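You operate a simulated robot arm through the tools that you are given. There is no shell and no other tool. Be economical: measure what you need, move in short steps, check, and stop when the job is done.

Carry out the task below with a simulated robot arm. There is one attempt and no reset: what you move stays moved.

JOB
Fetch the yellow tray and set it on the top of table six. Then take the wax jar and put it on the top shelf of the cooling rack. Then pull the left blue drawer open. Keep to this order. Set down upright: wax jar.

It is judged by the outcome, as a careful person would: the job done as asked, and still so three seconds after it is handed in. It fails if anything else is knocked over, pushed out of place, dropped, spilled or broken.

ROBOT AND FRAMES
A 7-joint arm with a vacuum gripper on a trunk, on a base that drives. Base frame: it is fixed to the floor where the robot stands at the start and does not move with it; the origin is under the middle of the robot, x ahead of it, y to its left, z up; the surface under the hand at the start is at about z = 0.86. Lengths are in m, angles in rad, forces in N, time in s.
With the tool pointing down near the work surface it reaches from about 0.1 to 0.8 m from the robot's upright axis, wherever it stands. Its first joint turns from -2.897 to 2.897 rad. Places, roughly: left blue drawer [0.7, 6.6, 1]; top of table six [0.9, 3.3, 0.9]; top shelf of the cooling rack [5.1, -0.2, 1]. Payload 1.88 kg.
Tool frame: the origin (TCP) lies in the middle of the cups' lips, and z points out of the cups. The gripper has 1 cup of 0.032 m across, covering 0.032 by 0.032 m (tool x, y); the bellows give 0.014 m. With the vacuum on, a cup seals on a smooth face that it is pressed against (1 to 4 N); it does not hold porous or soft things. The pull reaches 41 N.
Orientation is that of the tool frame in the base frame, as a unit quaternion [w, x, y, z]. With the cups facing straight down, the tool's x points along the base's -x, its y along +y and its z along -z.

CONTROLS
- The arm moves only by the tool play_rows. Its argument "motion" is a list of rows, each an object of numbers (a shift or turn left out is 0, a gripper value left out holds the last): "x", "y", "z": the shift along the tool's x, y, z in cm; "rx", "ry", "rz": the turn, a rotation vector about the tool's x, y, z in rad; "valve": the vacuum: 1 switches it on, 0 off. In form: [{"x": .., "y": .., "z": .., "rx": .., "ry": .., "rz": .., "valve": ..}, ...]. A call has 1 to 8 rows; each row shifts and turns the commanded pose from where the row before left it, along the tool's axes as they then stand. A row lasts 0.2 s, in which the tool goes at most 0.05 m and 0.15 rad; a call with a longer step from one row to the next is refused whole, and so is a gripper value outside its range. A pose out of reach is approached as far as the arm can. The call stops where the force on the tool passes 40 N (or 10 N more than at its start, if that is more) or the arm is blocked; 0.2 s more then pass. The pull builds up within a second once a cup has sealed. Time passes only in rows, and 0.2 s behind the last, so rows that do not move give it time. It gives the time, the measured TCP pose, the force on the tool (base axes) and the pull of the vacuum at its end, in the units of the frame above (readings bear some noise), with the torque about the TCP (base axes, N m) and any sound that the robot's microphone picked up, and new pictures: "pictures" is both (left out), scene, wrist or none.
- Cameras (640 x 400 px; columns grow to the right, rows downward): "scene" is now at [0.01, 0.1004, 1.4721]; the picture's right is [-0.67, -0.74, 0.00], its down [-0.44, 0.40, -0.80] and it looks along [0.59, -0.54, -0.60] (base axes); focal length 256 px, centre (320, 200). "wrist" rides on the gripper at [0.082, 0.014, -0.216] in the tool frame; the picture's right is [-0.17, 0.99, 0.00], its down [-0.91, -0.15, -0.38] and it looks along [-0.37, -0.06, 0.93] (tool axes); focal length 243 px, centre (320, 200). There is no depth. A picture from a camera that has moved, and an enlarged one, comes with that camera's place and axes in the base frame and with its lens. The place of the scene camera against the robot may be out by one fixed shift of up to 0.012 m in any direction.
- raise_lower(by): slides the trunk up (or, below 0, down) by that many m; the arm and the scene camera ride with it, the base frame stays. It gives what a move gives, with no picture.
- roll_base(legs): drives the robot by 1 to 6 legs, each [ahead, left, turn to the left] in m, m and rad, along the robot's own axes; the way and the turn of a leg run together, so that a leg with both is an arc; at most 1.5 m and 3.142 rad a leg. The arm and the cameras ride along, it lands a little off, and it stops where it bumps. It gives what a move gives, and a new picture of the scene camera.
- pan_tilt(pan, tilt): turns the head with the scene camera to pan (to the left, within 2.705 rad either way) and tilt (down, from -0.506 to 1.204), counted from straight ahead of the robot. It gives what a move gives, and a new picture of the scene camera.
- zoom(camera, box): a new picture of the part [left, top, right, bottom] of that camera's present view, enlarged. No time passes.
- sign_off(): hands the job in; it is judged then, once.

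Go step by step. Nothing tells you exact positions but the pictures and the camera data: compare them with the known pose of the tool, close in by small moves and look again before you grip or let go. The budget is 165 turns and 260 pictures, counting those below and the enlarged ones. Unless the task says otherwise, let go and move clear before handing in, and close with one line.

The tools are called by a JSON object that holds its "op" and its "data". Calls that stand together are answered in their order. play_rows: Moves the arm, as the interface text tells. Its arguments: {"type":"object","properties":{"motion":{"type":"array","items":{"type":"object","properties":{"x":{"type":"number"},"y":{"type":"number"},"z":{"type":"number"},"rx":{"type":"number"},"ry":{"type":"number"},"rz":{"type":"number"},"valve":{"type":"number"}}}},"pictures":{"type":"string","enum":["both","scene","wrist","none"]}},"required":["motion"]} The other tools are called the same way: raise_lower (by) slides the trunk up or down; roll_base (legs) drives the base; pan_tilt (pan, tilt) turns the head that bears the scene camera; zoom (camera, box) takes an enlarged picture of a part of a camera's view; sign_off () hands the job in.

At the start:

```text
time: 0.0
tcp_pos: [0.3509, -0.3242, 1.143]
ee_rot: [0.0, 0.0, 1.0, -0.001]
wrist_force: [-0.8, -0.6, 0.6]
ft_torque: [0.02, 0.02, -0.02]
pull: 0.1
trunk travel left (down, up): [-0.425, 0.165]
robot x, y, heading: [-0.0006, 0.0016, -0.001]
head pan, tilt: [-0.738, 0.639]
```

scene: 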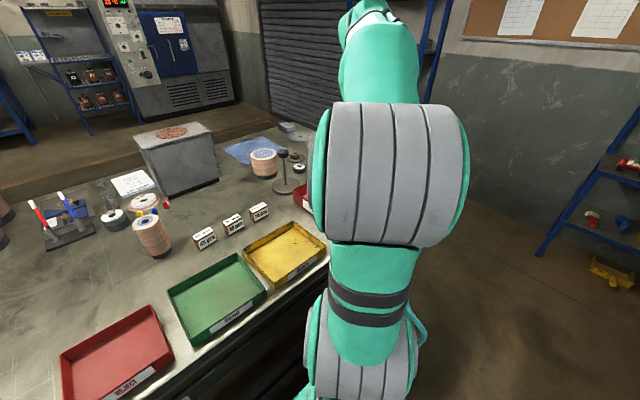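
wrist: 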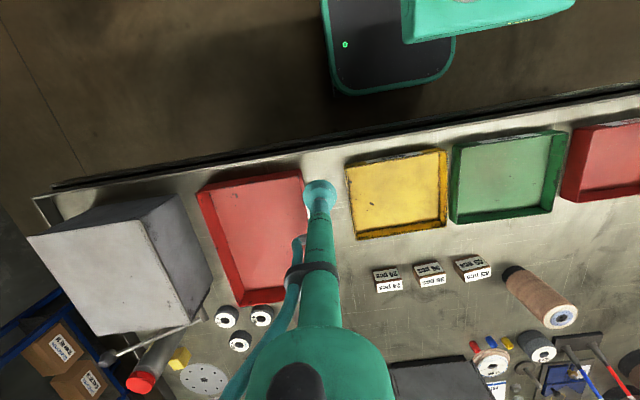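

The yellow tray lies at about [0.475, -0.18, 0.87], and both cameras agree on that. Before moving I look around to learn the room.

{"op": "pan_tilt", "data": {"pan": 1.2, "tilt": 0.35}}

{"op": "pan_tilt", "data": {"pan": 2.4, "tilt": 0.35}}

{"op": "pan_tilt", "data": {"pan": -1.5, "tilt": 0.35}}

{"op": "pan_tilt", "data": {"pan": 0.0, "tilt": 0.5}}

```text
time: 1.9
tcp_pos: [0.3506, -0.3246, 1.1435]
ee_rot: [0.0, 0.0, 1.0, -0.001]
wrist_force: [0.5, 0.3, 0.0]
ft_torque: [0.02, -0.01, -0.01]
pull: 0.1
trunk travel left (down, up): [-0.425, 0.165]
robot x, y, heading: [-0.003, -0.0012, 0.002]
head pan, tilt: [1.201, 0.351]
camera scene: at [-0.0208, 0.2458, 1.4983], right [0.93, -0.36, 0.0], down [-0.12, -0.32, -0.94], along [0.34, 0.88, -0.34], focal length 256 px, centre (320, 200)
```

scene: 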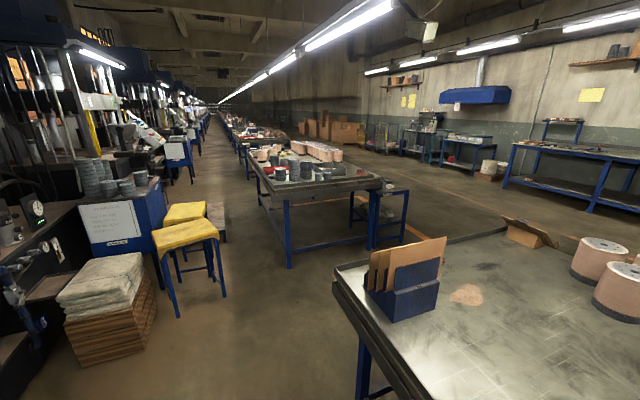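

```text
time: 3.3
tcp_pos: [0.3506, -0.3244, 1.1426]
ee_rot: [0.0, 0.0, 1.0, 0.001]
wrist_force: [1.0, -0.1, 0.4]
ft_torque: [0.02, -0.04, 0.02]
pull: 0.0
trunk travel left (down, up): [-0.425, 0.165]
robot x, y, heading: [0.0017, -0.0012, -0.006]
head pan, tilt: [2.4, 0.351]
camera scene: at [-0.1231, 0.222, 1.4983], right [0.68, 0.74, 0.0], down [0.25, -0.23, -0.94], along [-0.69, 0.64, -0.34], focal length 256 px, centre (320, 200)
```

scene: 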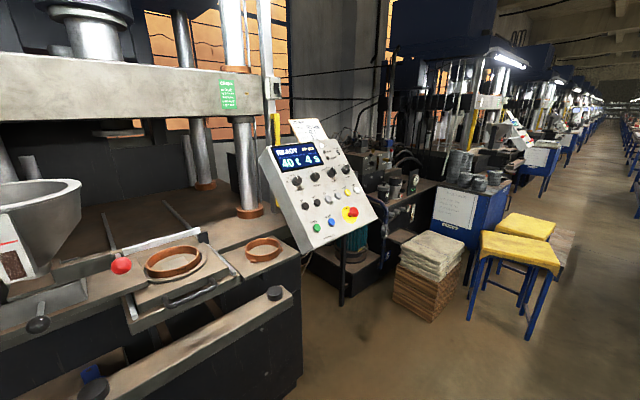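

```text
time: 6.5
tcp_pos: [0.3507, -0.3243, 1.1435]
ee_rot: [0.0, 0.0, 1.0, 0.001]
wrist_force: [-0.9, 1.1, 0.3]
ft_torque: [0.02, 0.01, -0.01]
pull: 0.0
trunk travel left (down, up): [-0.425, 0.165]
robot x, y, heading: [0.001, -0.0006, -0.005]
head pan, tilt: [-1.499, 0.351]
camera scene: at [-0.0478, 0.0661, 1.4983], right [-1.0, -0.07, 0.0], down [-0.02, 0.34, -0.94], along [0.07, -0.94, -0.34], focal length 256 px, centre (320, 200)
```

scene: 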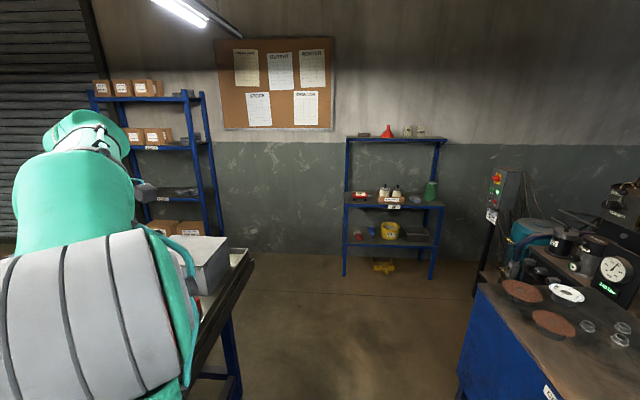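

```text
time: 8.1
tcp_pos: [0.3508, -0.3229, 1.1446]
ee_rot: [0.0, -0.001, 1.0, 0.0]
wrist_force: [-0.1, -0.3, 0.2]
ft_torque: [-0.02, 0.01, 0.03]
pull: 0.0
trunk travel left (down, up): [-0.425, 0.165]
robot x, y, heading: [0.0012, -0.0005, 0.004]
head pan, tilt: [0.0, 0.499]
camera scene: at [0.0365, 0.159, 1.4846], right [0.0, -1.0, 0.0], down [-0.48, 0.0, -0.88], along [0.88, 0.0, -0.48], focal length 256 px, centre (320, 200)
```

scene: 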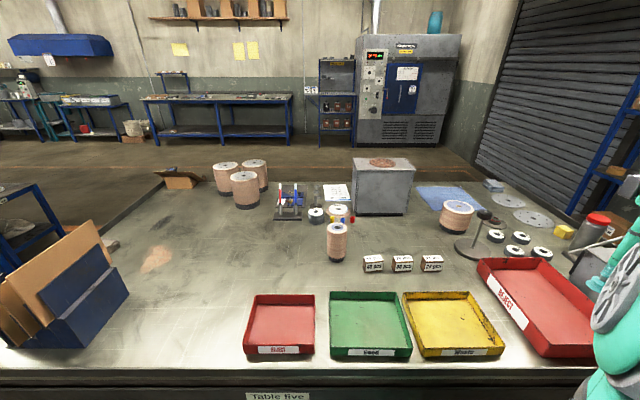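

The robot stands at table five with the tray in front of it. I move the cup above the tray and check from closer in.

{"op": "play_rows", "data": {"motion": [{"x": -3, "y": 3.5, "z": 0}, {"x": -3, "y": 3.5, "z": 0}, {"x": -3, "y": 3.5, "z": 0}, {"x": -3, "y": 3.5, "z": 0}, {"z": 4}, {"z": 4}, {"z": 4}]}}

{"op": "zoom", "data": {"camera": "scene", "box": [300, 20, 480, 150]}}

```text
time: 9.7
tcp_pos: [0.472, -0.1811, 1.0236]
ee_rot: [0.002, 0.001, 1.0, 0.0]
wrist_force: [0.7, -0.8, -0.4]
ft_torque: [0.06, 0.01, 0.01]
pull: 0.0
trunk travel left (down, up): [-0.425, 0.165]
robot x, y, heading: [0.0004, 0.0011, -0.001]
head pan, tilt: [0.0, 0.499]
camera scene: at [0.0365, 0.159, 1.4846], right [0.0, -1.0, 0.0], down [-0.48, 0.0, -0.88], along [0.88, 0.0, -0.48], focal length 256 px, centre (320, 200)
camera wrist: at [0.389, -0.1686, 1.2389], right [0.17, 0.99, 0.0], down [0.91, -0.15, 0.38], along [0.37, -0.06, -0.93], focal length 243 px, centre (320, 200)
```

scene: 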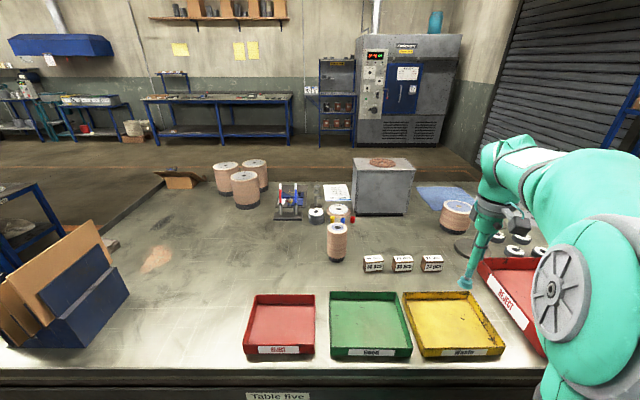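
wrist: 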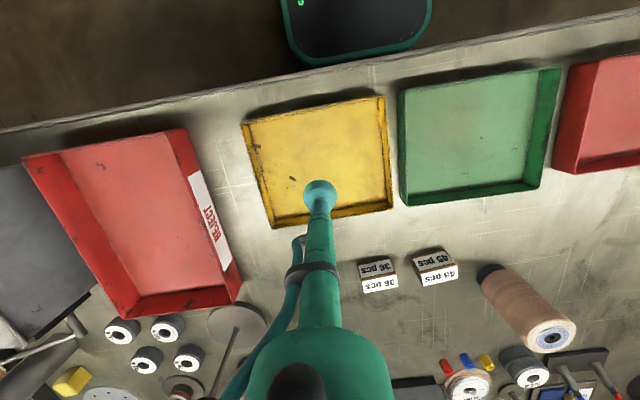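

```text
3.08 times, centred on (390, 85) of scene
camera zoom: at [0.0365, 0.159, 1.4846], right [0.0, -1.0, 0.0], down [-0.48, 0.0, -0.88], along [0.88, 0.0, -0.48], focal length 787 px, centre (105, 554)
```

zoom: 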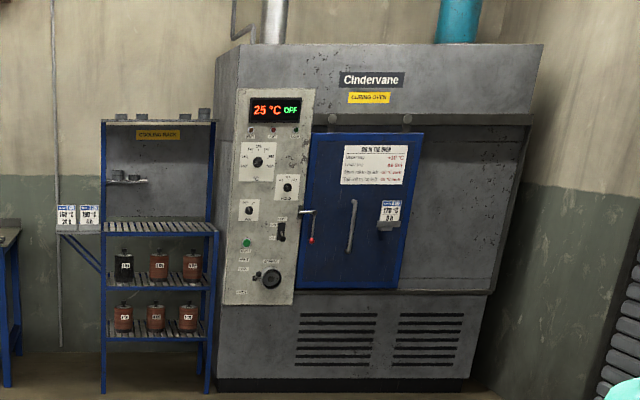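

The cup is above the middle of the tray floor, so I go down with the vacuum on, in short steps near the end.

{"op": "play_rows", "data": {"motion": [{"z": 5}, {"z": 5}, {"z": 3, "valve": 1}, {"z": 1}, {"z": 0.5}, {"z": 0.5}], "pictures": "wrist"}}

```text
time: 11.1
tcp_pos: [0.4708, -0.1844, 0.8742]
ee_rot: [0.001, 0.0, 1.0, -0.001]
wrist_force: [-0.8, 0.4, 0.0]
ft_torque: [-0.01, -0.02, 0.0]
pull: 0.1
trunk travel left (down, up): [-0.425, 0.165]
robot x, y, heading: [-0.0026, 0.003, -0.0]
head pan, tilt: [0.0, 0.499]
camera wrist: at [0.3892, -0.1702, 1.0898], right [0.17, 0.99, 0.0], down [0.91, -0.15, 0.38], along [0.37, -0.06, -0.93], focal length 243 px, centre (320, 200)
```

wrist: 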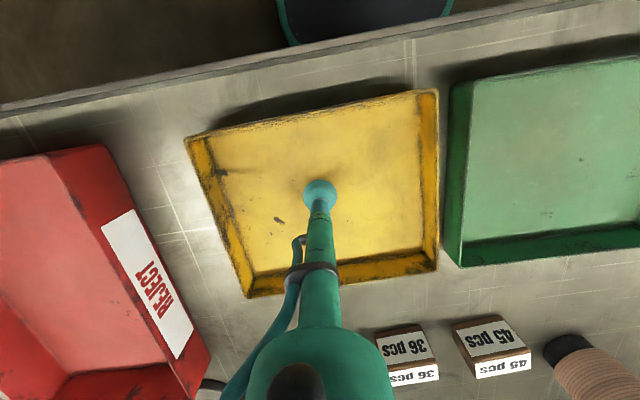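

{"op": "play_rows", "data": {"motion": [{"z": 0.4}, {"z": 0.4}, {"z": 0.3}, {}, {}], "pictures": "none"}}

```text
time: 12.3
tcp_pos: [0.4709, -0.1843, 0.8637]
ee_rot: [0.001, 0.001, 1.0, 0.0]
wrist_force: [-11.4, 5.7, 9.4]
ft_torque: [0.01, 0.0, 0.08]
pull: 41.0
trunk travel left (down, up): [-0.425, 0.165]
robot x, y, heading: [-0.0005, -0.0005, -0.002]
head pan, tilt: [0.0, 0.499]
```

The cup has sealed with full pull. I lift and look.

{"op": "play_rows", "data": {"motion": [{"z": -1}, {"z": -2}, {"z": -4}, {"z": -5}, {"z": -5}, {"z": -3}]}}

```text
time: 13.7
tcp_pos: [0.4712, -0.1838, 1.0612]
ee_rot: [-0.001, 0.0, 1.0, -0.001]
wrist_force: [0.4, 0.9, -5.7]
ft_torque: [0.01, 0.07, -0.05]
pull: 40.8
trunk travel left (down, up): [-0.425, 0.165]
robot x, y, heading: [0.0011, 0.001, -0.0]
head pan, tilt: [0.0, 0.499]
camera scene: at [0.0366, 0.159, 1.4846], right [0.0, -1.0, 0.0], down [-0.48, 0.0, -0.88], along [0.88, 0.0, -0.48], focal length 256 px, centre (320, 200)
camera wrist: at [0.389, -0.1707, 1.2778], right [0.17, 0.99, 0.0], down [0.91, -0.15, 0.37], along [0.37, -0.06, -0.93], focal length 243 px, centre (320, 200)
```

scene: 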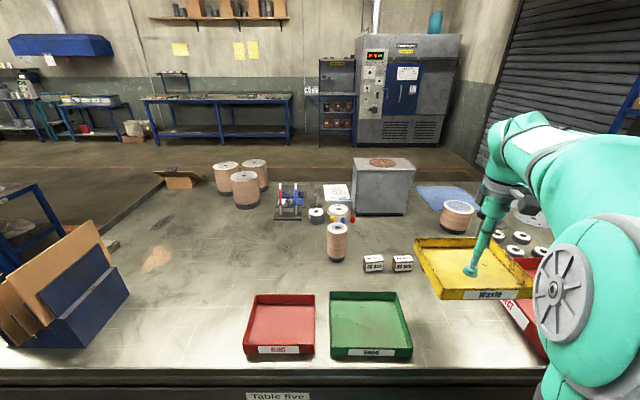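
wrist: 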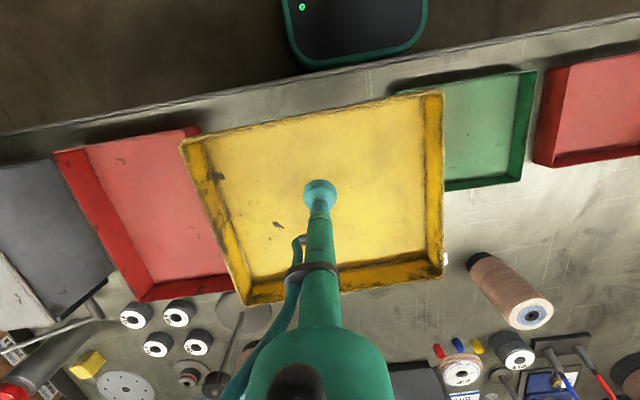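

The tray hangs level. I raise it above the folder stand, then drive left along table five.

{"op": "play_rows", "data": {"motion": [{"z": -4}, {"z": -4}, {"z": -4}, {"z": -4}, {"z": -4}, {"z": -4}, {"x": 4}, {"x": 4}], "pictures": "none"}}

{"op": "pan_tilt", "data": {"pan": 1.2, "tilt": 0.7}}

```text
time: 15.5
tcp_pos: [0.389, -0.1857, 1.2708]
ee_rot: [0.001, 0.0, 1.0, 0.0]
wrist_force: [0.4, 0.6, -7.1]
ft_torque: [-0.02, 0.04, 0.0]
pull: 41.1
out of reach, approached as far as the arm can: row 6
trunk travel left (down, up): [-0.425, 0.165]
robot x, y, heading: [0.005, 0.0024, -0.002]
head pan, tilt: [0.0, 0.499]
```

```text
time: 16.9
tcp_pos: [0.3907, -0.1858, 1.2692]
ee_rot: [0.0, 0.0, 1.0, 0.0]
wrist_force: [0.6, -0.7, -6.2]
ft_torque: [-0.04, 0.07, -0.03]
pull: 41.4
trunk travel left (down, up): [-0.425, 0.165]
robot x, y, heading: [-0.0008, -0.0043, -0.003]
head pan, tilt: [1.201, 0.7]
camera scene: at [-0.0236, 0.2381, 1.4669], right [0.93, -0.36, 0.0], down [-0.23, -0.6, -0.77], along [0.28, 0.71, -0.64], focal length 256 px, centre (320, 200)
```

scene: 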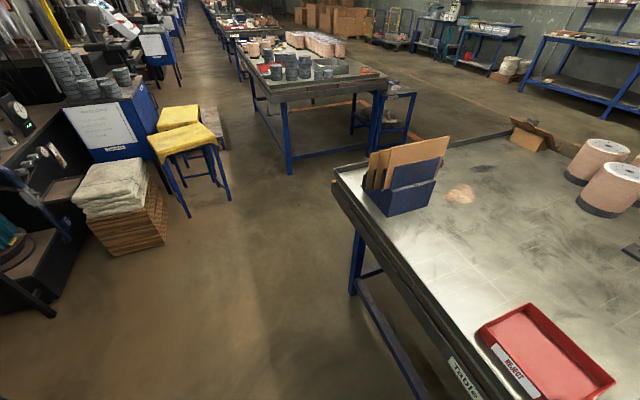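

{"op": "raise_lower", "data": {"by": 0.1}}

{"op": "roll_base", "data": {"legs": [[0, 1.4, 0]]}}

```text
time: 18.2
tcp_pos: [0.3903, -0.1866, 1.3711]
ee_rot: [0.0, 0.0, 1.0, 0.0]
wrist_force: [-0.5, -0.5, -5.5]
ft_torque: [-0.03, 0.07, 0.01]
pull: 41.0
trunk travel left (down, up): [-0.525, 0.065]
robot x, y, heading: [0.0034, -0.0044, -0.001]
head pan, tilt: [1.201, 0.7]
```

```text
time: 25.3
tcp_pos: [0.3969, 1.2273, 1.3703]
ee_rot: [0.0, 0.007, 1.0, 0.0]
wrist_force: [0.4, -0.2, -5.8]
ft_torque: [-0.01, 0.08, -0.02]
pull: 40.6
trunk travel left (down, up): [-0.525, 0.065]
robot x, y, heading: [0.0074, 1.4178, -0.014]
head pan, tilt: [1.201, 0.7]
camera scene: at [-0.0107, 1.6566, 1.5669], right [0.93, -0.37, 0.0], down [-0.24, -0.6, -0.76], along [0.29, 0.71, -0.64], focal length 256 px, centre (320, 200)
```

scene: 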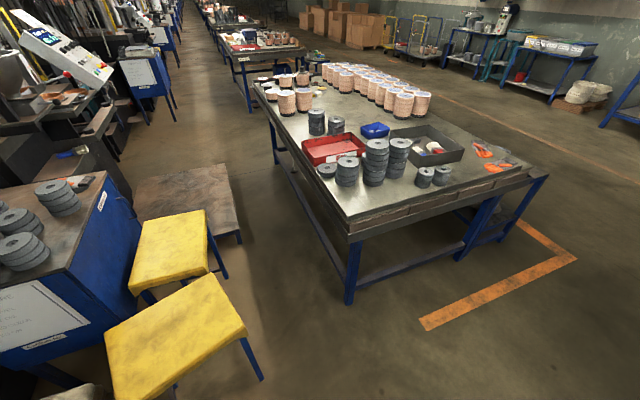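

Table six starts at about y = 2.2 and has free patches at its near end. I drive into the gap between the tables, turn to face table six and look from there.

{"op": "roll_base", "data": {"legs": [[0, 0.2, 0], [0.75, 0, 0], [0, 0, 1.571]]}}

{"op": "pan_tilt", "data": {"pan": 0.3, "tilt": 0.7}}

```text
time: 34.3
tcp_pos: [0.9627, 1.9942, 1.3701]
ee_rot: [0.0, -0.698, 0.716, 0.0]
wrist_force: [-0.2, 0.4, -6.4]
ft_torque: [-0.06, 0.0, -0.01]
pull: 40.9
trunk travel left (down, up): [-0.525, 0.065]
robot x, y, heading: [0.768, 1.6111, 1.544]
head pan, tilt: [1.201, 0.7]
camera scene: at [0.5287, 1.5827, 1.5669], right [0.39, 0.92, 0.0], down [0.59, -0.25, -0.76], along [-0.71, 0.29, -0.64], focal length 256 px, centre (320, 200)
```

scene: 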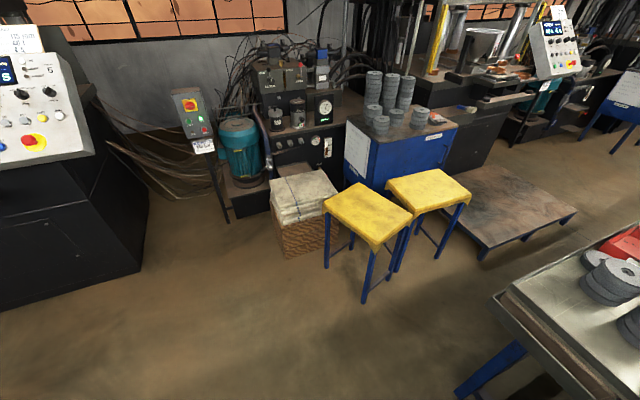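

```text
time: 35.5
tcp_pos: [0.9621, 1.995, 1.371]
ee_rot: [0.0, -0.698, 0.716, 0.0]
wrist_force: [-0.7, -0.6, -5.8]
ft_torque: [-0.1, -0.01, 0.03]
pull: 40.4
trunk travel left (down, up): [-0.525, 0.065]
robot x, y, heading: [0.7669, 1.6082, 1.545]
head pan, tilt: [0.3, 0.7]
camera scene: at [0.584, 1.6317, 1.5669], right [0.96, 0.27, 0.0], down [0.18, -0.62, -0.76], along [-0.21, 0.74, -0.64], focal length 256 px, centre (320, 200)
```

scene: 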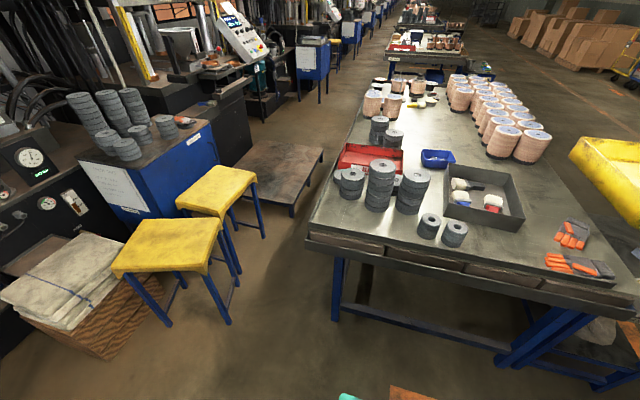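

The best free patch on table six is x 0.93–1.16, y 2.25–2.5, between the small rings, the dark tray and the gloves. I drive closer and point the tool at it.

{"op": "roll_base", "data": {"legs": [[0.12, -0.25, 0.026]]}}

{"op": "play_rows", "data": {"motion": [{"rz": 0.15}, {"rz": 0.15}, {"rz": 0.15}, {"rz": 0.15}, {"rz": 0.15}, {"rz": 0.15}, {"rz": 0.15}, {"rz": 0.15}], "pictures": "none"}}

{"op": "play_rows", "data": {"motion": [{"rz": 0.15}, {"rz": 0.15}, {"rz": 0.071}]}}

```text
time: 37.5
tcp_pos: [1.2001, 2.1201, 1.3688]
ee_rot: [0.0, 0.708, -0.706, 0.0]
wrist_force: [-0.4, 0.1, -5.7]
ft_torque: [-0.09, -0.04, 0.01]
pull: 40.8
trunk travel left (down, up): [-0.525, 0.065]
robot x, y, heading: [1.0119, 1.7292, 1.577]
head pan, tilt: [0.3, 0.7]
camera scene: at [0.8323, 1.7457, 1.5669], right [0.95, 0.3, 0.0], down [0.19, -0.61, -0.76], along [-0.23, 0.73, -0.64], focal length 256 px, centre (320, 200)
```

scene: 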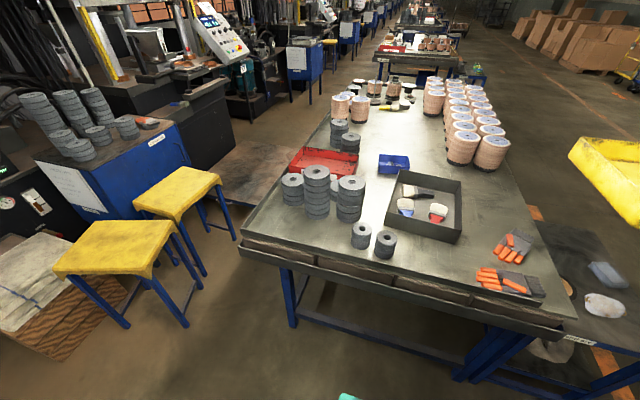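

```text
time: 39.3
tcp_pos: [1.1995, 2.1212, 1.3693]
ee_rot: [0.0, -0.185, 0.983, 0.0]
wrist_force: [-1.1, 0.2, -6.4]
ft_torque: [-0.01, 0.1, -0.01]
pull: 40.8
trunk travel left (down, up): [-0.525, 0.065]
robot x, y, heading: [1.0161, 1.728, 1.574]
head pan, tilt: [0.3, 0.7]
```

```text
time: 40.1
tcp_pos: [1.2002, 2.1197, 1.3704]
ee_rot: [0.0, -0.001, 1.0, 0.0]
wrist_force: [0.3, 0.2, -6.1]
ft_torque: [0.0, 0.07, 0.01]
pull: 40.8
trunk travel left (down, up): [-0.525, 0.065]
robot x, y, heading: [1.018, 1.7276, 1.577]
head pan, tilt: [0.3, 0.7]
camera scene: at [0.8321, 1.7455, 1.5669], right [0.95, 0.3, 0.0], down [0.19, -0.61, -0.76], along [-0.23, 0.73, -0.64], focal length 256 px, centre (320, 200)
camera wrist: at [1.1184, 2.1336, 1.5863], right [0.16, 0.99, 0.0], down [0.91, -0.15, 0.37], along [0.37, -0.06, -0.93], focal length 243 px, centre (320, 200)
```

scene: 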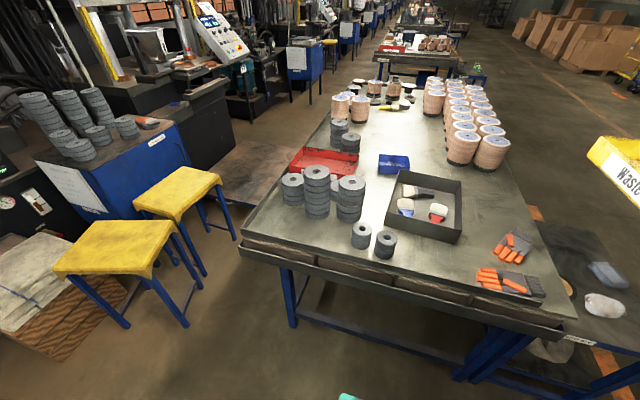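
wrist: 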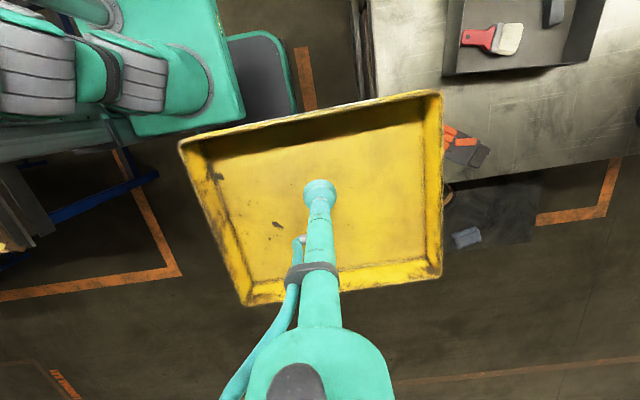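

I move above the patch and come partway down to look.

{"op": "play_rows", "data": {"motion": [{"x": 2.75, "y": 3.7}, {"x": 2.75, "y": 3.7}, {"x": 2.75, "y": 3.7}, {"x": 2.75, "y": 3.7}, {"x": 2.75, "y": 3.7}, {"x": 2.75, "y": 3.7}, {"z": 5}, {"z": 5}], "pictures": "none"}}

{"op": "raise_lower", "data": {"by": -0.12}}

{"op": "pan_tilt", "data": {"pan": -0.05, "tilt": 0.75}}

{"op": "play_rows", "data": {"motion": [{}], "pictures": "wrist"}}

```text
time: 41.9
tcp_pos: [1.0297, 2.3169, 1.2328]
ee_rot: [-0.001, -0.001, 1.0, 0.0]
wrist_force: [-0.2, -0.4, -6.2]
ft_torque: [-0.01, 0.08, 0.01]
pull: 41.3
out of reach, approached as far as the arm can: row 3, 4, 5, 6
trunk travel left (down, up): [-0.525, 0.065]
robot x, y, heading: [1.0172, 1.7297, 1.572]
head pan, tilt: [0.3, 0.7]
```

```text
time: 43.4
tcp_pos: [1.0309, 2.3177, 1.111]
ee_rot: [0.0, -0.002, 1.0, 0.0]
wrist_force: [0.2, 0.0, -6.2]
ft_torque: [0.03, 0.06, -0.01]
pull: 40.4
trunk travel left (down, up): [-0.405, 0.185]
robot x, y, heading: [1.0171, 1.7311, 1.576]
head pan, tilt: [0.3, 0.7]
```

```text
time: 44.2
tcp_pos: [1.0306, 2.3184, 1.1114]
ee_rot: [0.0, -0.002, 1.0, 0.0]
wrist_force: [1.1, -0.3, -6.2]
ft_torque: [0.0, 0.06, 0.01]
pull: 40.8
trunk travel left (down, up): [-0.405, 0.185]
robot x, y, heading: [1.0158, 1.732, 1.58]
head pan, tilt: [-0.051, 0.75]
camera scene: at [0.8612, 1.7473, 1.4426], right [1.0, -0.05, 0.0], down [-0.03, -0.68, -0.73], along [0.03, 0.73, -0.68], focal length 256 px, centre (320, 200)
```

scene: 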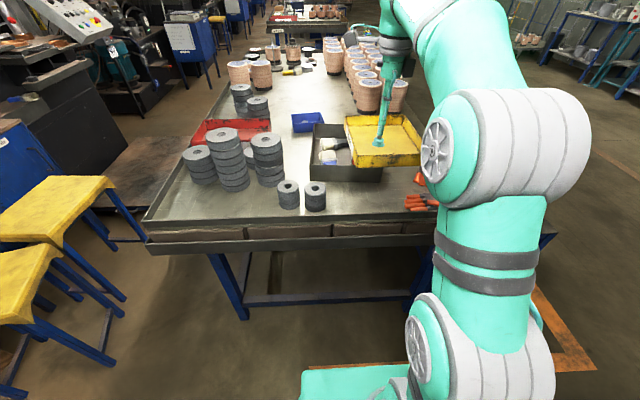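

```text
time: 44.6
tcp_pos: [1.0306, 2.3183, 1.1121]
ee_rot: [0.0, -0.001, 1.0, 0.0]
wrist_force: [0.3, 0.0, -6.9]
ft_torque: [-0.03, 0.07, 0.0]
pull: 40.0
trunk travel left (down, up): [-0.405, 0.185]
robot x, y, heading: [1.0157, 1.7304, 1.572]
head pan, tilt: [-0.051, 0.75]
camera wrist: at [0.9486, 2.3319, 1.3278], right [0.16, 0.99, 0.0], down [0.92, -0.15, 0.37], along [0.37, -0.06, -0.93], focal length 243 px, centre (320, 200)
```

wrist: 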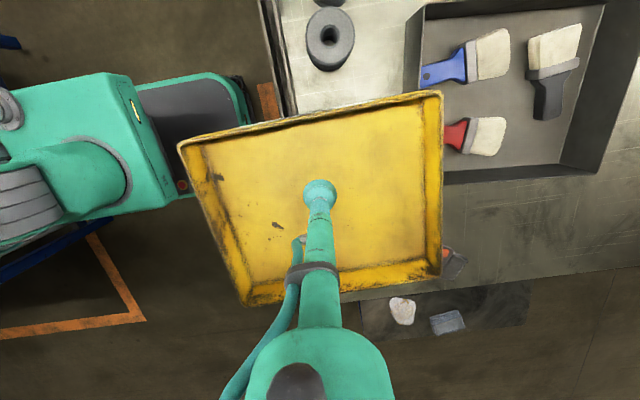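

The patch is tight. The area right of the dark tray, around [1.275, 2.71], is roomier, so I drive forward a little and look at it.

{"op": "roll_base", "data": {"legs": [[0.21, -0.08, 0]]}}

{"op": "play_rows", "data": {"motion": [{"x": -4, "y": 3}, {"x": -4, "y": 3}, {"x": -4, "y": 3}, {"x": -4, "y": 3}]}}

```text
time: 46.3
tcp_pos: [1.1114, 2.5301, 1.1117]
ee_rot: [0.001, 0.0, 1.0, 0.0]
wrist_force: [0.2, -0.3, -6.3]
ft_torque: [0.01, 0.07, -0.01]
pull: 41.1
trunk travel left (down, up): [-0.405, 0.185]
robot x, y, heading: [1.0962, 1.9427, 1.571]
head pan, tilt: [-0.051, 0.75]
camera scene: at [0.9402, 1.959, 1.4426], right [1.0, -0.05, 0.0], down [-0.03, -0.68, -0.73], along [0.04, 0.73, -0.68], focal length 256 px, centre (320, 200)
```

scene: 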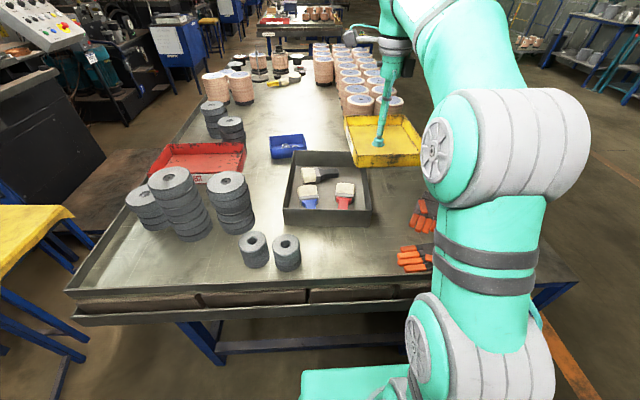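

```text
time: 47.3
tcp_pos: [1.2581, 2.6323, 1.0897]
ee_rot: [-0.002, 0.001, 1.0, -0.009]
wrist_force: [0.7, 3.4, -9.1]
ft_torque: [-0.45, 0.15, 0.03]
pull: 41.0
out of reach, approached as far as the arm can: row 4
trunk travel left (down, up): [-0.405, 0.185]
robot x, y, heading: [1.0913, 1.9426, 1.575]
head pan, tilt: [-0.051, 0.75]
camera scene: at [0.9416, 1.9661, 1.4421], right [1.0, -0.05, 0.0], down [-0.04, -0.68, -0.73], along [0.04, 0.73, -0.69], focal length 256 px, centre (320, 200)
camera wrist: at [1.1784, 2.6495, 1.3062], right [0.17, 0.99, -0.02], down [0.92, -0.15, 0.37], along [0.36, -0.08, -0.93], focal length 243 px, centre (320, 200)
```

scene: 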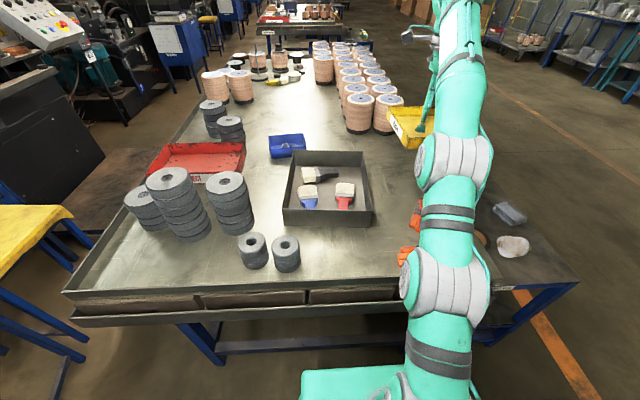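
wrist: 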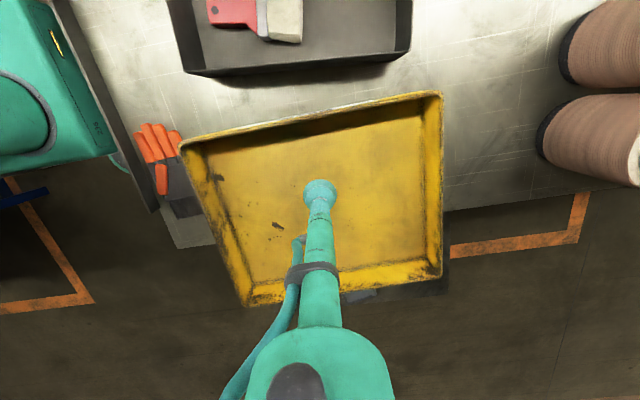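

The arm is at its reach limit here. I pull back a little, then roll 7 cm further ahead.

{"op": "play_rows", "data": {"motion": [{"x": 2, "y": -4}, {"x": 2, "y": -2}, {}], "pictures": "none"}}

{"op": "roll_base", "data": {"legs": [[0.07, 0, 0]]}}

```text
time: 48.1
tcp_pos: [1.2195, 2.5663, 1.0958]
ee_rot: [-0.001, -0.001, 1.0, -0.004]
wrist_force: [-0.6, 0.3, -7.6]
ft_torque: [-0.14, 0.07, 0.0]
pull: 40.4
trunk travel left (down, up): [-0.405, 0.185]
robot x, y, heading: [1.0922, 1.9415, 1.571]
head pan, tilt: [-0.051, 0.75]
```

```text
time: 49.1
tcp_pos: [1.2196, 2.6355, 1.0985]
ee_rot: [0.0, 0.001, 1.0, -0.001]
wrist_force: [0.0, 0.2, -5.2]
ft_torque: [-0.04, 0.07, 0.01]
pull: 41.0
trunk travel left (down, up): [-0.405, 0.185]
robot x, y, heading: [1.0931, 2.0084, 1.57]
head pan, tilt: [-0.051, 0.75]
camera scene: at [0.9404, 2.0301, 1.4426], right [1.0, -0.05, 0.0], down [-0.03, -0.68, -0.73], along [0.04, 0.73, -0.68], focal length 256 px, centre (320, 200)
```

scene: 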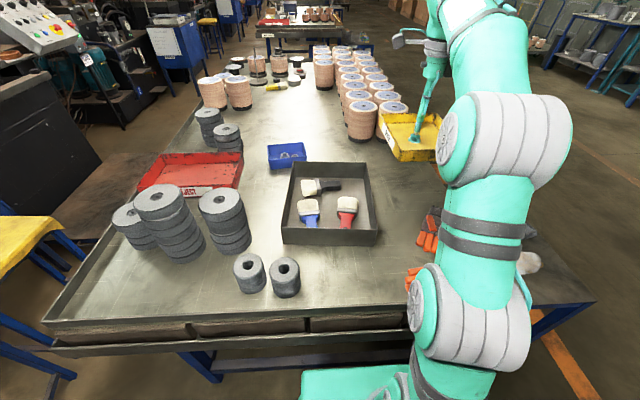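

{"op": "play_rows", "data": {"motion": [{"x": -2, "y": 2, "z": 3}, {"x": -2, "y": 2, "z": 3}, {"x": -2, "y": 2, "z": 2}, {"y": 2}, {"y": 1}]}}

```text
time: 50.3
tcp_pos: [1.2806, 2.7258, 1.0182]
ee_rot: [0.0, 0.0, 1.0, -0.001]
wrist_force: [0.0, 0.3, -5.8]
ft_torque: [-0.02, 0.03, -0.02]
pull: 41.3
trunk travel left (down, up): [-0.405, 0.185]
robot x, y, heading: [1.0949, 2.014, 1.568]
head pan, tilt: [-0.051, 0.75]
camera scene: at [0.9403, 2.0301, 1.4426], right [1.0, -0.05, 0.0], down [-0.03, -0.68, -0.73], along [0.04, 0.73, -0.68], focal length 256 px, centre (320, 200)
camera wrist: at [1.1982, 2.7405, 1.2345], right [0.17, 0.99, 0.0], down [0.91, -0.15, 0.37], along [0.37, -0.06, -0.93], focal length 243 px, centre (320, 200)
```

scene: 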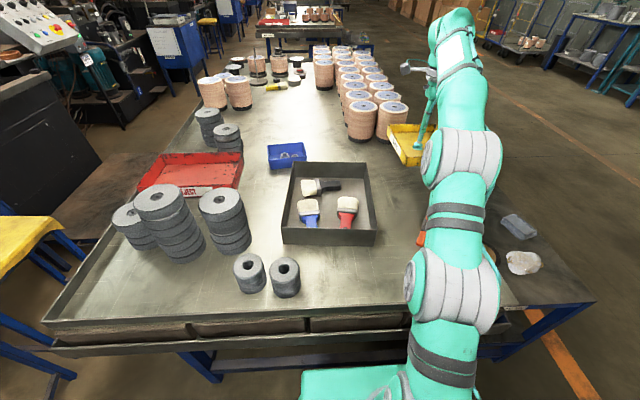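
wrist: 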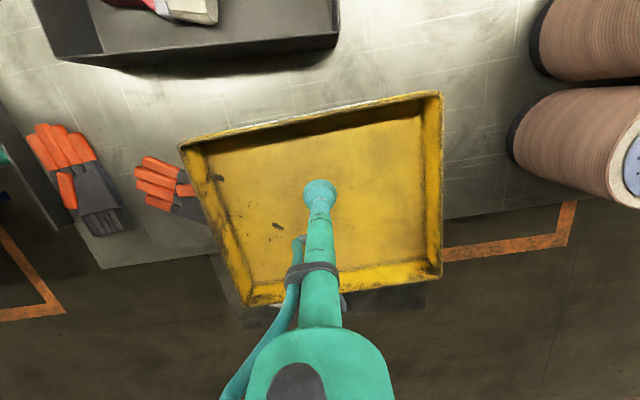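

The spot is clear all round. I shift 2 cm away from the glove and descend.

{"op": "play_rows", "data": {"motion": [{"y": 2}, {"z": 4}, {"z": 4}, {"z": 3}, {"z": 2}, {"z": 0.5}]}}

```text
time: 51.7
tcp_pos: [1.2764, 2.7416, 0.8809]
ee_rot: [-0.001, 0.0, 1.0, 0.0]
wrist_force: [0.5, 0.5, -6.6]
ft_torque: [-0.04, 0.06, 0.0]
pull: 40.5
out of reach, approached as far as the arm can: row 1
trunk travel left (down, up): [-0.405, 0.185]
robot x, y, heading: [1.0963, 2.0127, 1.571]
head pan, tilt: [-0.051, 0.75]
camera scene: at [0.9404, 2.0301, 1.4426], right [1.0, -0.05, 0.0], down [-0.03, -0.68, -0.73], along [0.04, 0.73, -0.68], focal length 256 px, centre (320, 200)
camera wrist: at [1.1952, 2.7566, 1.0976], right [0.17, 0.99, 0.0], down [0.91, -0.15, 0.37], along [0.37, -0.06, -0.93], focal length 243 px, centre (320, 200)
```

scene: 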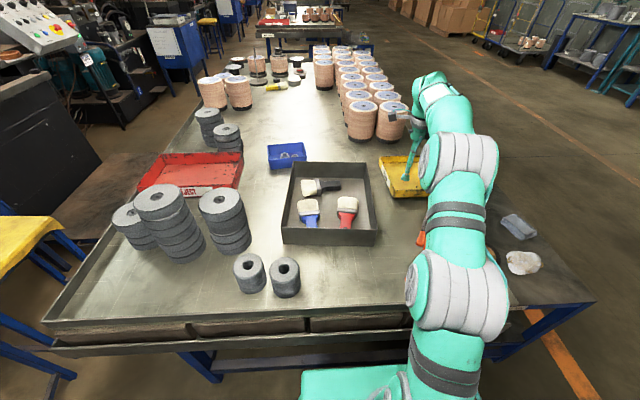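
wrist: 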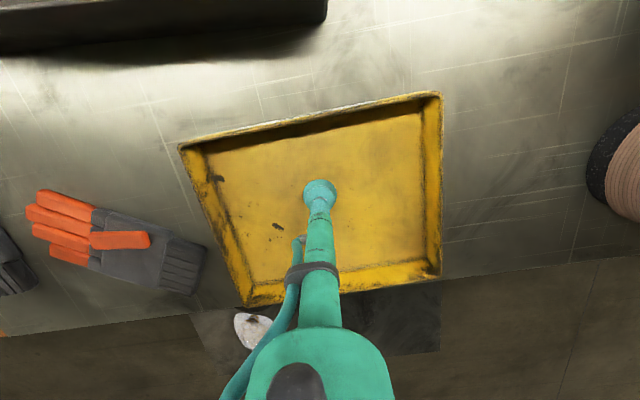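

{"op": "play_rows", "data": {"motion": [{"z": 0.5}, {"z": 0.4}, {"z": 0.4}, {}], "pictures": "none"}}

```text
time: 52.7
tcp_pos: [1.2776, 2.7407, 0.8682]
ee_rot: [0.0, 0.001, 1.0, -0.001]
wrist_force: [0.0, 0.1, -5.7]
ft_torque: [-0.05, 0.09, 0.02]
pull: 40.6
trunk travel left (down, up): [-0.405, 0.185]
robot x, y, heading: [1.0961, 2.0119, 1.57]
head pan, tilt: [-0.051, 0.75]
```

{"op": "play_rows", "data": {"motion": [{"z": 0.3}, {"z": 0.3}, {}], "pictures": "none"}}

```text
time: 53.5
tcp_pos: [1.2771, 2.7404, 0.8642]
ee_rot: [0.0, 0.0, 1.0, 0.002]
wrist_force: [-0.9, -3.8, 9.1]
ft_torque: [0.01, -0.27, 0.16]
pull: 40.6
trunk travel left (down, up): [-0.405, 0.185]
robot x, y, heading: [1.0899, 2.011, 1.575]
head pan, tilt: [-0.051, 0.75]
```

The tray is down. I release it and lift clear.

{"op": "play_rows", "data": {"motion": [{"valve": 0}, {}, {}, {"z": -1}, {"z": -3}, {"z": -5}, {"z": -5}]}}

```text
time: 55.1
tcp_pos: [1.28, 2.7418, 1.0005]
ee_rot: [-0.001, 0.0, 1.0, -0.002]
wrist_force: [-0.4, 1.5, 1.0]
ft_torque: [-0.03, 0.03, -0.01]
pull: 0.1
trunk travel left (down, up): [-0.405, 0.185]
robot x, y, heading: [1.0945, 2.0081, 1.572]
head pan, tilt: [-0.051, 0.75]
camera scene: at [0.9404, 2.0299, 1.4426], right [1.0, -0.05, 0.0], down [-0.03, -0.68, -0.73], along [0.04, 0.73, -0.68], focal length 256 px, centre (320, 200)
camera wrist: at [1.1969, 2.7564, 1.2172], right [0.17, 0.99, 0.0], down [0.91, -0.15, 0.37], along [0.37, -0.06, -0.93], focal length 243 px, centre (320, 200)
```

scene: 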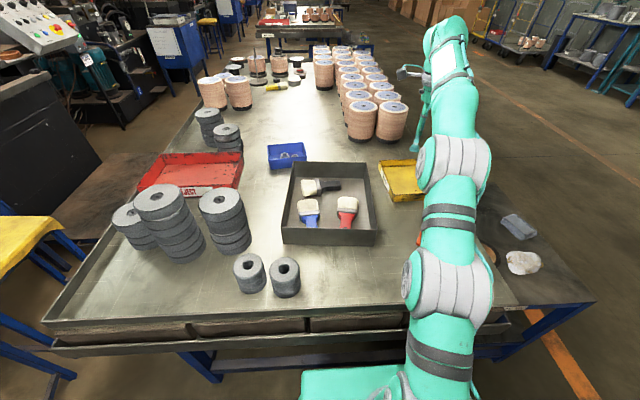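
wrist: 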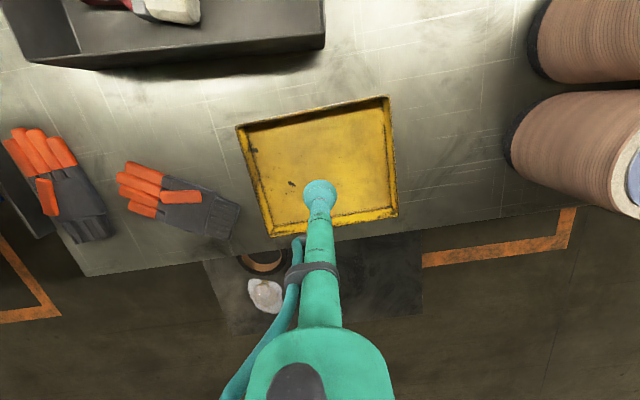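

The tray stands free and clear on table six. Next I retract the arm, roll back into the gap and search for the wax jar.

{"op": "play_rows", "data": {"motion": [{"z": -5}, {"z": -5, "y": -1}, {"y": -5}, {"y": -5}, {"y": -5}, {"y": -5}, {"y": -5}, {"y": -5}], "pictures": "none"}}

{"op": "roll_base", "data": {"legs": [[-0.38, 0, 0]]}}

{"op": "pan_tilt", "data": {"pan": -1.57, "tilt": 0.1}}

{"op": "pan_tilt", "data": {"pan": -0.7, "tilt": 0.1}}

{"op": "zoom", "data": {"camera": "scene", "box": [320, 80, 640, 280]}}

```text
refused: row 2 steps farther than a row can; nothing moved
```

```text
time: 57.5
tcp_pos: [1.2783, 2.3606, 1.0023]
ee_rot: [0.001, -0.001, 1.0, -0.001]
wrist_force: [-0.9, 0.0, 0.8]
ft_torque: [-0.05, -0.01, -0.01]
pull: 0.1
trunk travel left (down, up): [-0.405, 0.185]
robot x, y, heading: [1.0958, 1.6274, 1.574]
head pan, tilt: [-0.051, 0.75]
camera scene: at [0.9405, 1.6478, 1.4426], right [1.0, -0.05, 0.0], down [-0.03, -0.68, -0.73], along [0.04, 0.73, -0.68], focal length 256 px, centre (320, 200)
```

scene: 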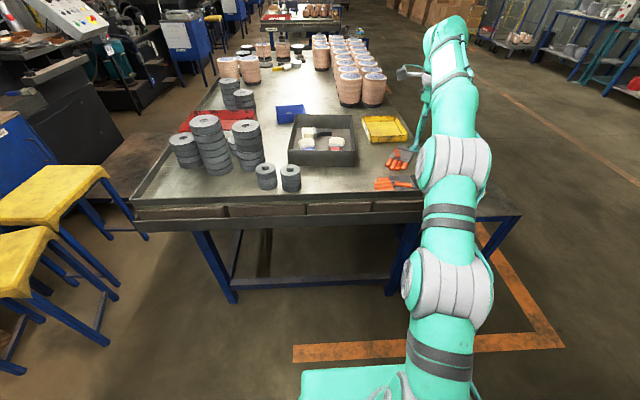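

```text
time: 59.2
tcp_pos: [1.2776, 2.3604, 1.0003]
ee_rot: [0.0, -0.001, 1.0, -0.001]
wrist_force: [-0.2, -0.3, 0.4]
ft_torque: [0.02, 0.04, 0.0]
pull: 0.1
trunk travel left (down, up): [-0.405, 0.185]
robot x, y, heading: [1.0923, 1.629, 1.575]
head pan, tilt: [-1.571, 0.099]
camera scene: at [1.0285, 1.5652, 1.5016], right [0.0, -1.0, 0.0], down [-0.1, 0.0, -0.99], along [0.99, 0.0, -0.1], focal length 256 px, centre (320, 200)
```

scene: 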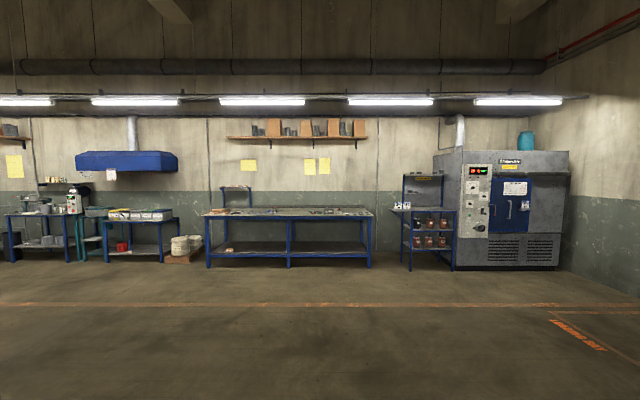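

```text
time: 60.3
tcp_pos: [1.2772, 2.3599, 1.001]
ee_rot: [0.0, -0.001, 1.0, -0.001]
wrist_force: [0.5, -0.5, -0.1]
ft_torque: [-0.02, -0.02, -0.02]
pull: 0.0
trunk travel left (down, up): [-0.405, 0.185]
robot x, y, heading: [1.097, 1.6296, 1.573]
head pan, tilt: [-0.7, 0.099]
camera scene: at [0.9957, 1.6354, 1.5017], right [0.77, -0.64, 0.0], down [-0.06, -0.08, -1.0], along [0.64, 0.76, -0.1], focal length 256 px, centre (320, 200)
```

scene: 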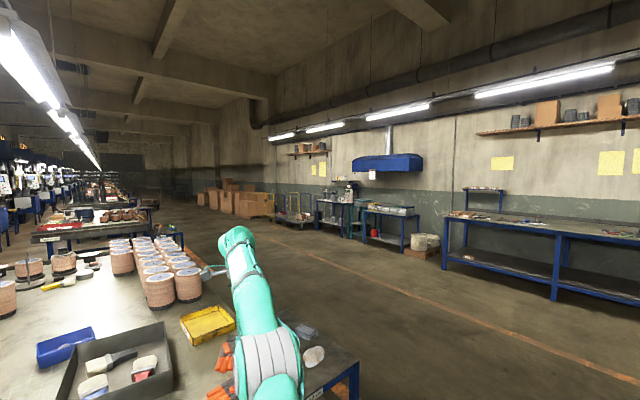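

```text
2.00 times, centred on (480, 180) of scene
camera zoom: at [0.9957, 1.6354, 1.5017], right [0.77, -0.64, 0.0], down [-0.06, -0.08, -1.0], along [0.64, 0.76, -0.1], focal length 512 px, centre (0, 240)
```

zoom: 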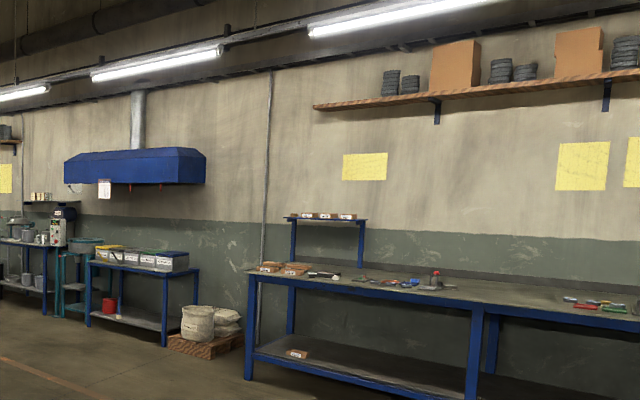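

The cooling rack stands by the oven on the far wall. I fold the arm in, then drive out there and inspect the rack and jars.

{"op": "play_rows", "data": {"motion": [{"z": -4.5}, {"z": -4.5}, {"y": -4.8}, {"y": -4.8}, {"y": -4.8}, {"y": -4.8}, {"y": -4.8}, {"y": -4.8}], "pictures": "none"}}

{"op": "roll_base", "data": {"legs": [[0, 0, -1.571], [1.2, -0.6, 0], [1.0, -1.0, 0]]}}

{"op": "pan_tilt", "data": {"pan": 0.1, "tilt": 0.25}}

{"op": "pan_tilt", "data": {"pan": -1.0, "tilt": 0.25}}

```text
time: 62.1
tcp_pos: [1.2671, 2.0472, 1.0648]
ee_rot: [0.0, -0.001, 1.0, 0.001]
wrist_force: [-0.6, -0.2, 0.4]
ft_torque: [0.08, 0.0, 0.0]
pull: 0.0
out of reach, approached as far as the arm can: row 1, 2
trunk travel left (down, up): [-0.405, 0.185]
robot x, y, heading: [1.0962, 1.6292, 1.57]
head pan, tilt: [-0.7, 0.099]
```

```text
time: 79.3
tcp_pos: [3.7265, -0.1225, 1.0645]
ee_rot: [-0.001, 0.702, 0.712, -0.002]
wrist_force: [-0.1, -0.1, -0.1]
ft_torque: [-0.04, -0.05, 0.0]
pull: 0.0
trunk travel left (down, up): [-0.405, 0.185]
robot x, y, heading: [3.3052, 0.0459, 0.018]
head pan, tilt: [-0.7, 0.099]
camera scene: at [3.3207, 0.1459, 1.5017], right [-0.63, -0.77, 0.0], down [-0.08, 0.06, -1.0], along [0.77, -0.63, -0.1], focal length 256 px, centre (320, 200)
```

scene: 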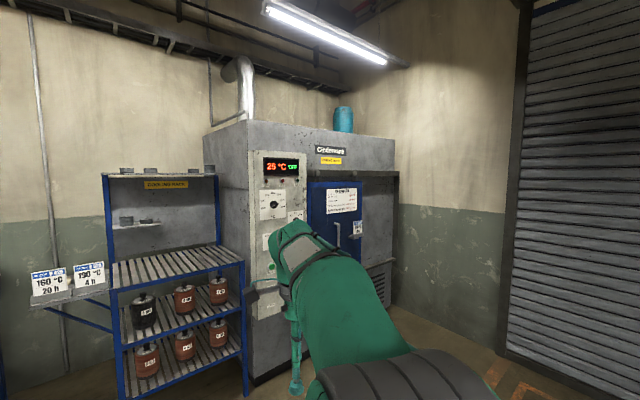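

```text
time: 80.5
tcp_pos: [3.7261, -0.1235, 1.0631]
ee_rot: [0.0, 0.703, 0.711, -0.001]
wrist_force: [1.1, 0.4, -0.1]
ft_torque: [0.0, 0.0, -0.03]
pull: 0.0
trunk travel left (down, up): [-0.405, 0.185]
robot x, y, heading: [3.3078, 0.0457, 0.016]
head pan, tilt: [0.099, 0.25]
camera scene: at [3.3423, 0.2146, 1.4877], right [0.11, -0.99, 0.0], down [-0.25, -0.03, -0.97], along [0.96, 0.11, -0.25], focal length 256 px, centre (320, 200)
```

scene: 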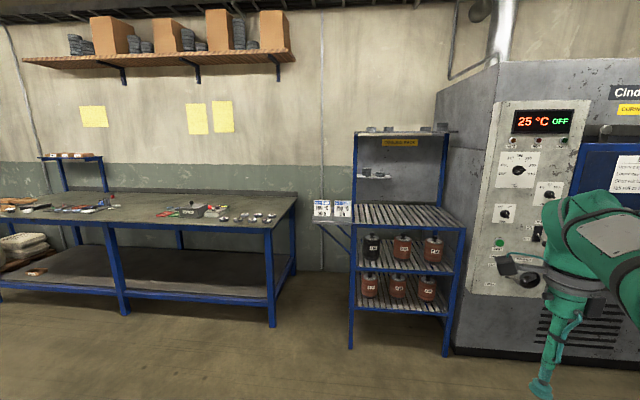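

```text
time: 81.8
tcp_pos: [3.7255, -0.1224, 1.0644]
ee_rot: [0.0, 0.703, 0.712, -0.001]
wrist_force: [-0.6, 0.1, 0.4]
ft_torque: [0.0, 0.0, -0.01]
pull: 0.0
trunk travel left (down, up): [-0.405, 0.185]
robot x, y, heading: [3.3042, 0.0419, 0.01]
head pan, tilt: [-1.0, 0.25]
camera scene: at [3.301, 0.1263, 1.4877], right [-0.83, -0.55, 0.0], down [-0.14, 0.21, -0.97], along [0.53, -0.81, -0.25], focal length 256 px, centre (320, 200)
```

scene: 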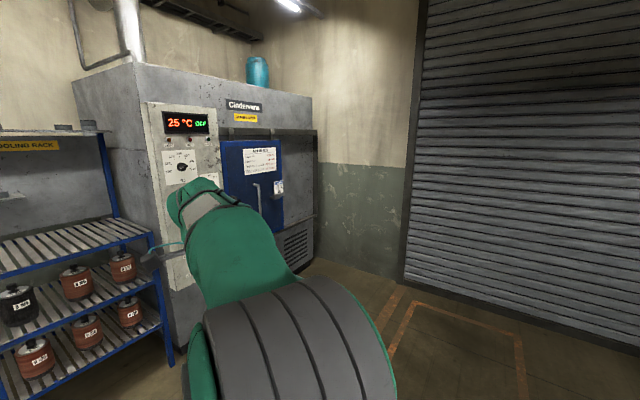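

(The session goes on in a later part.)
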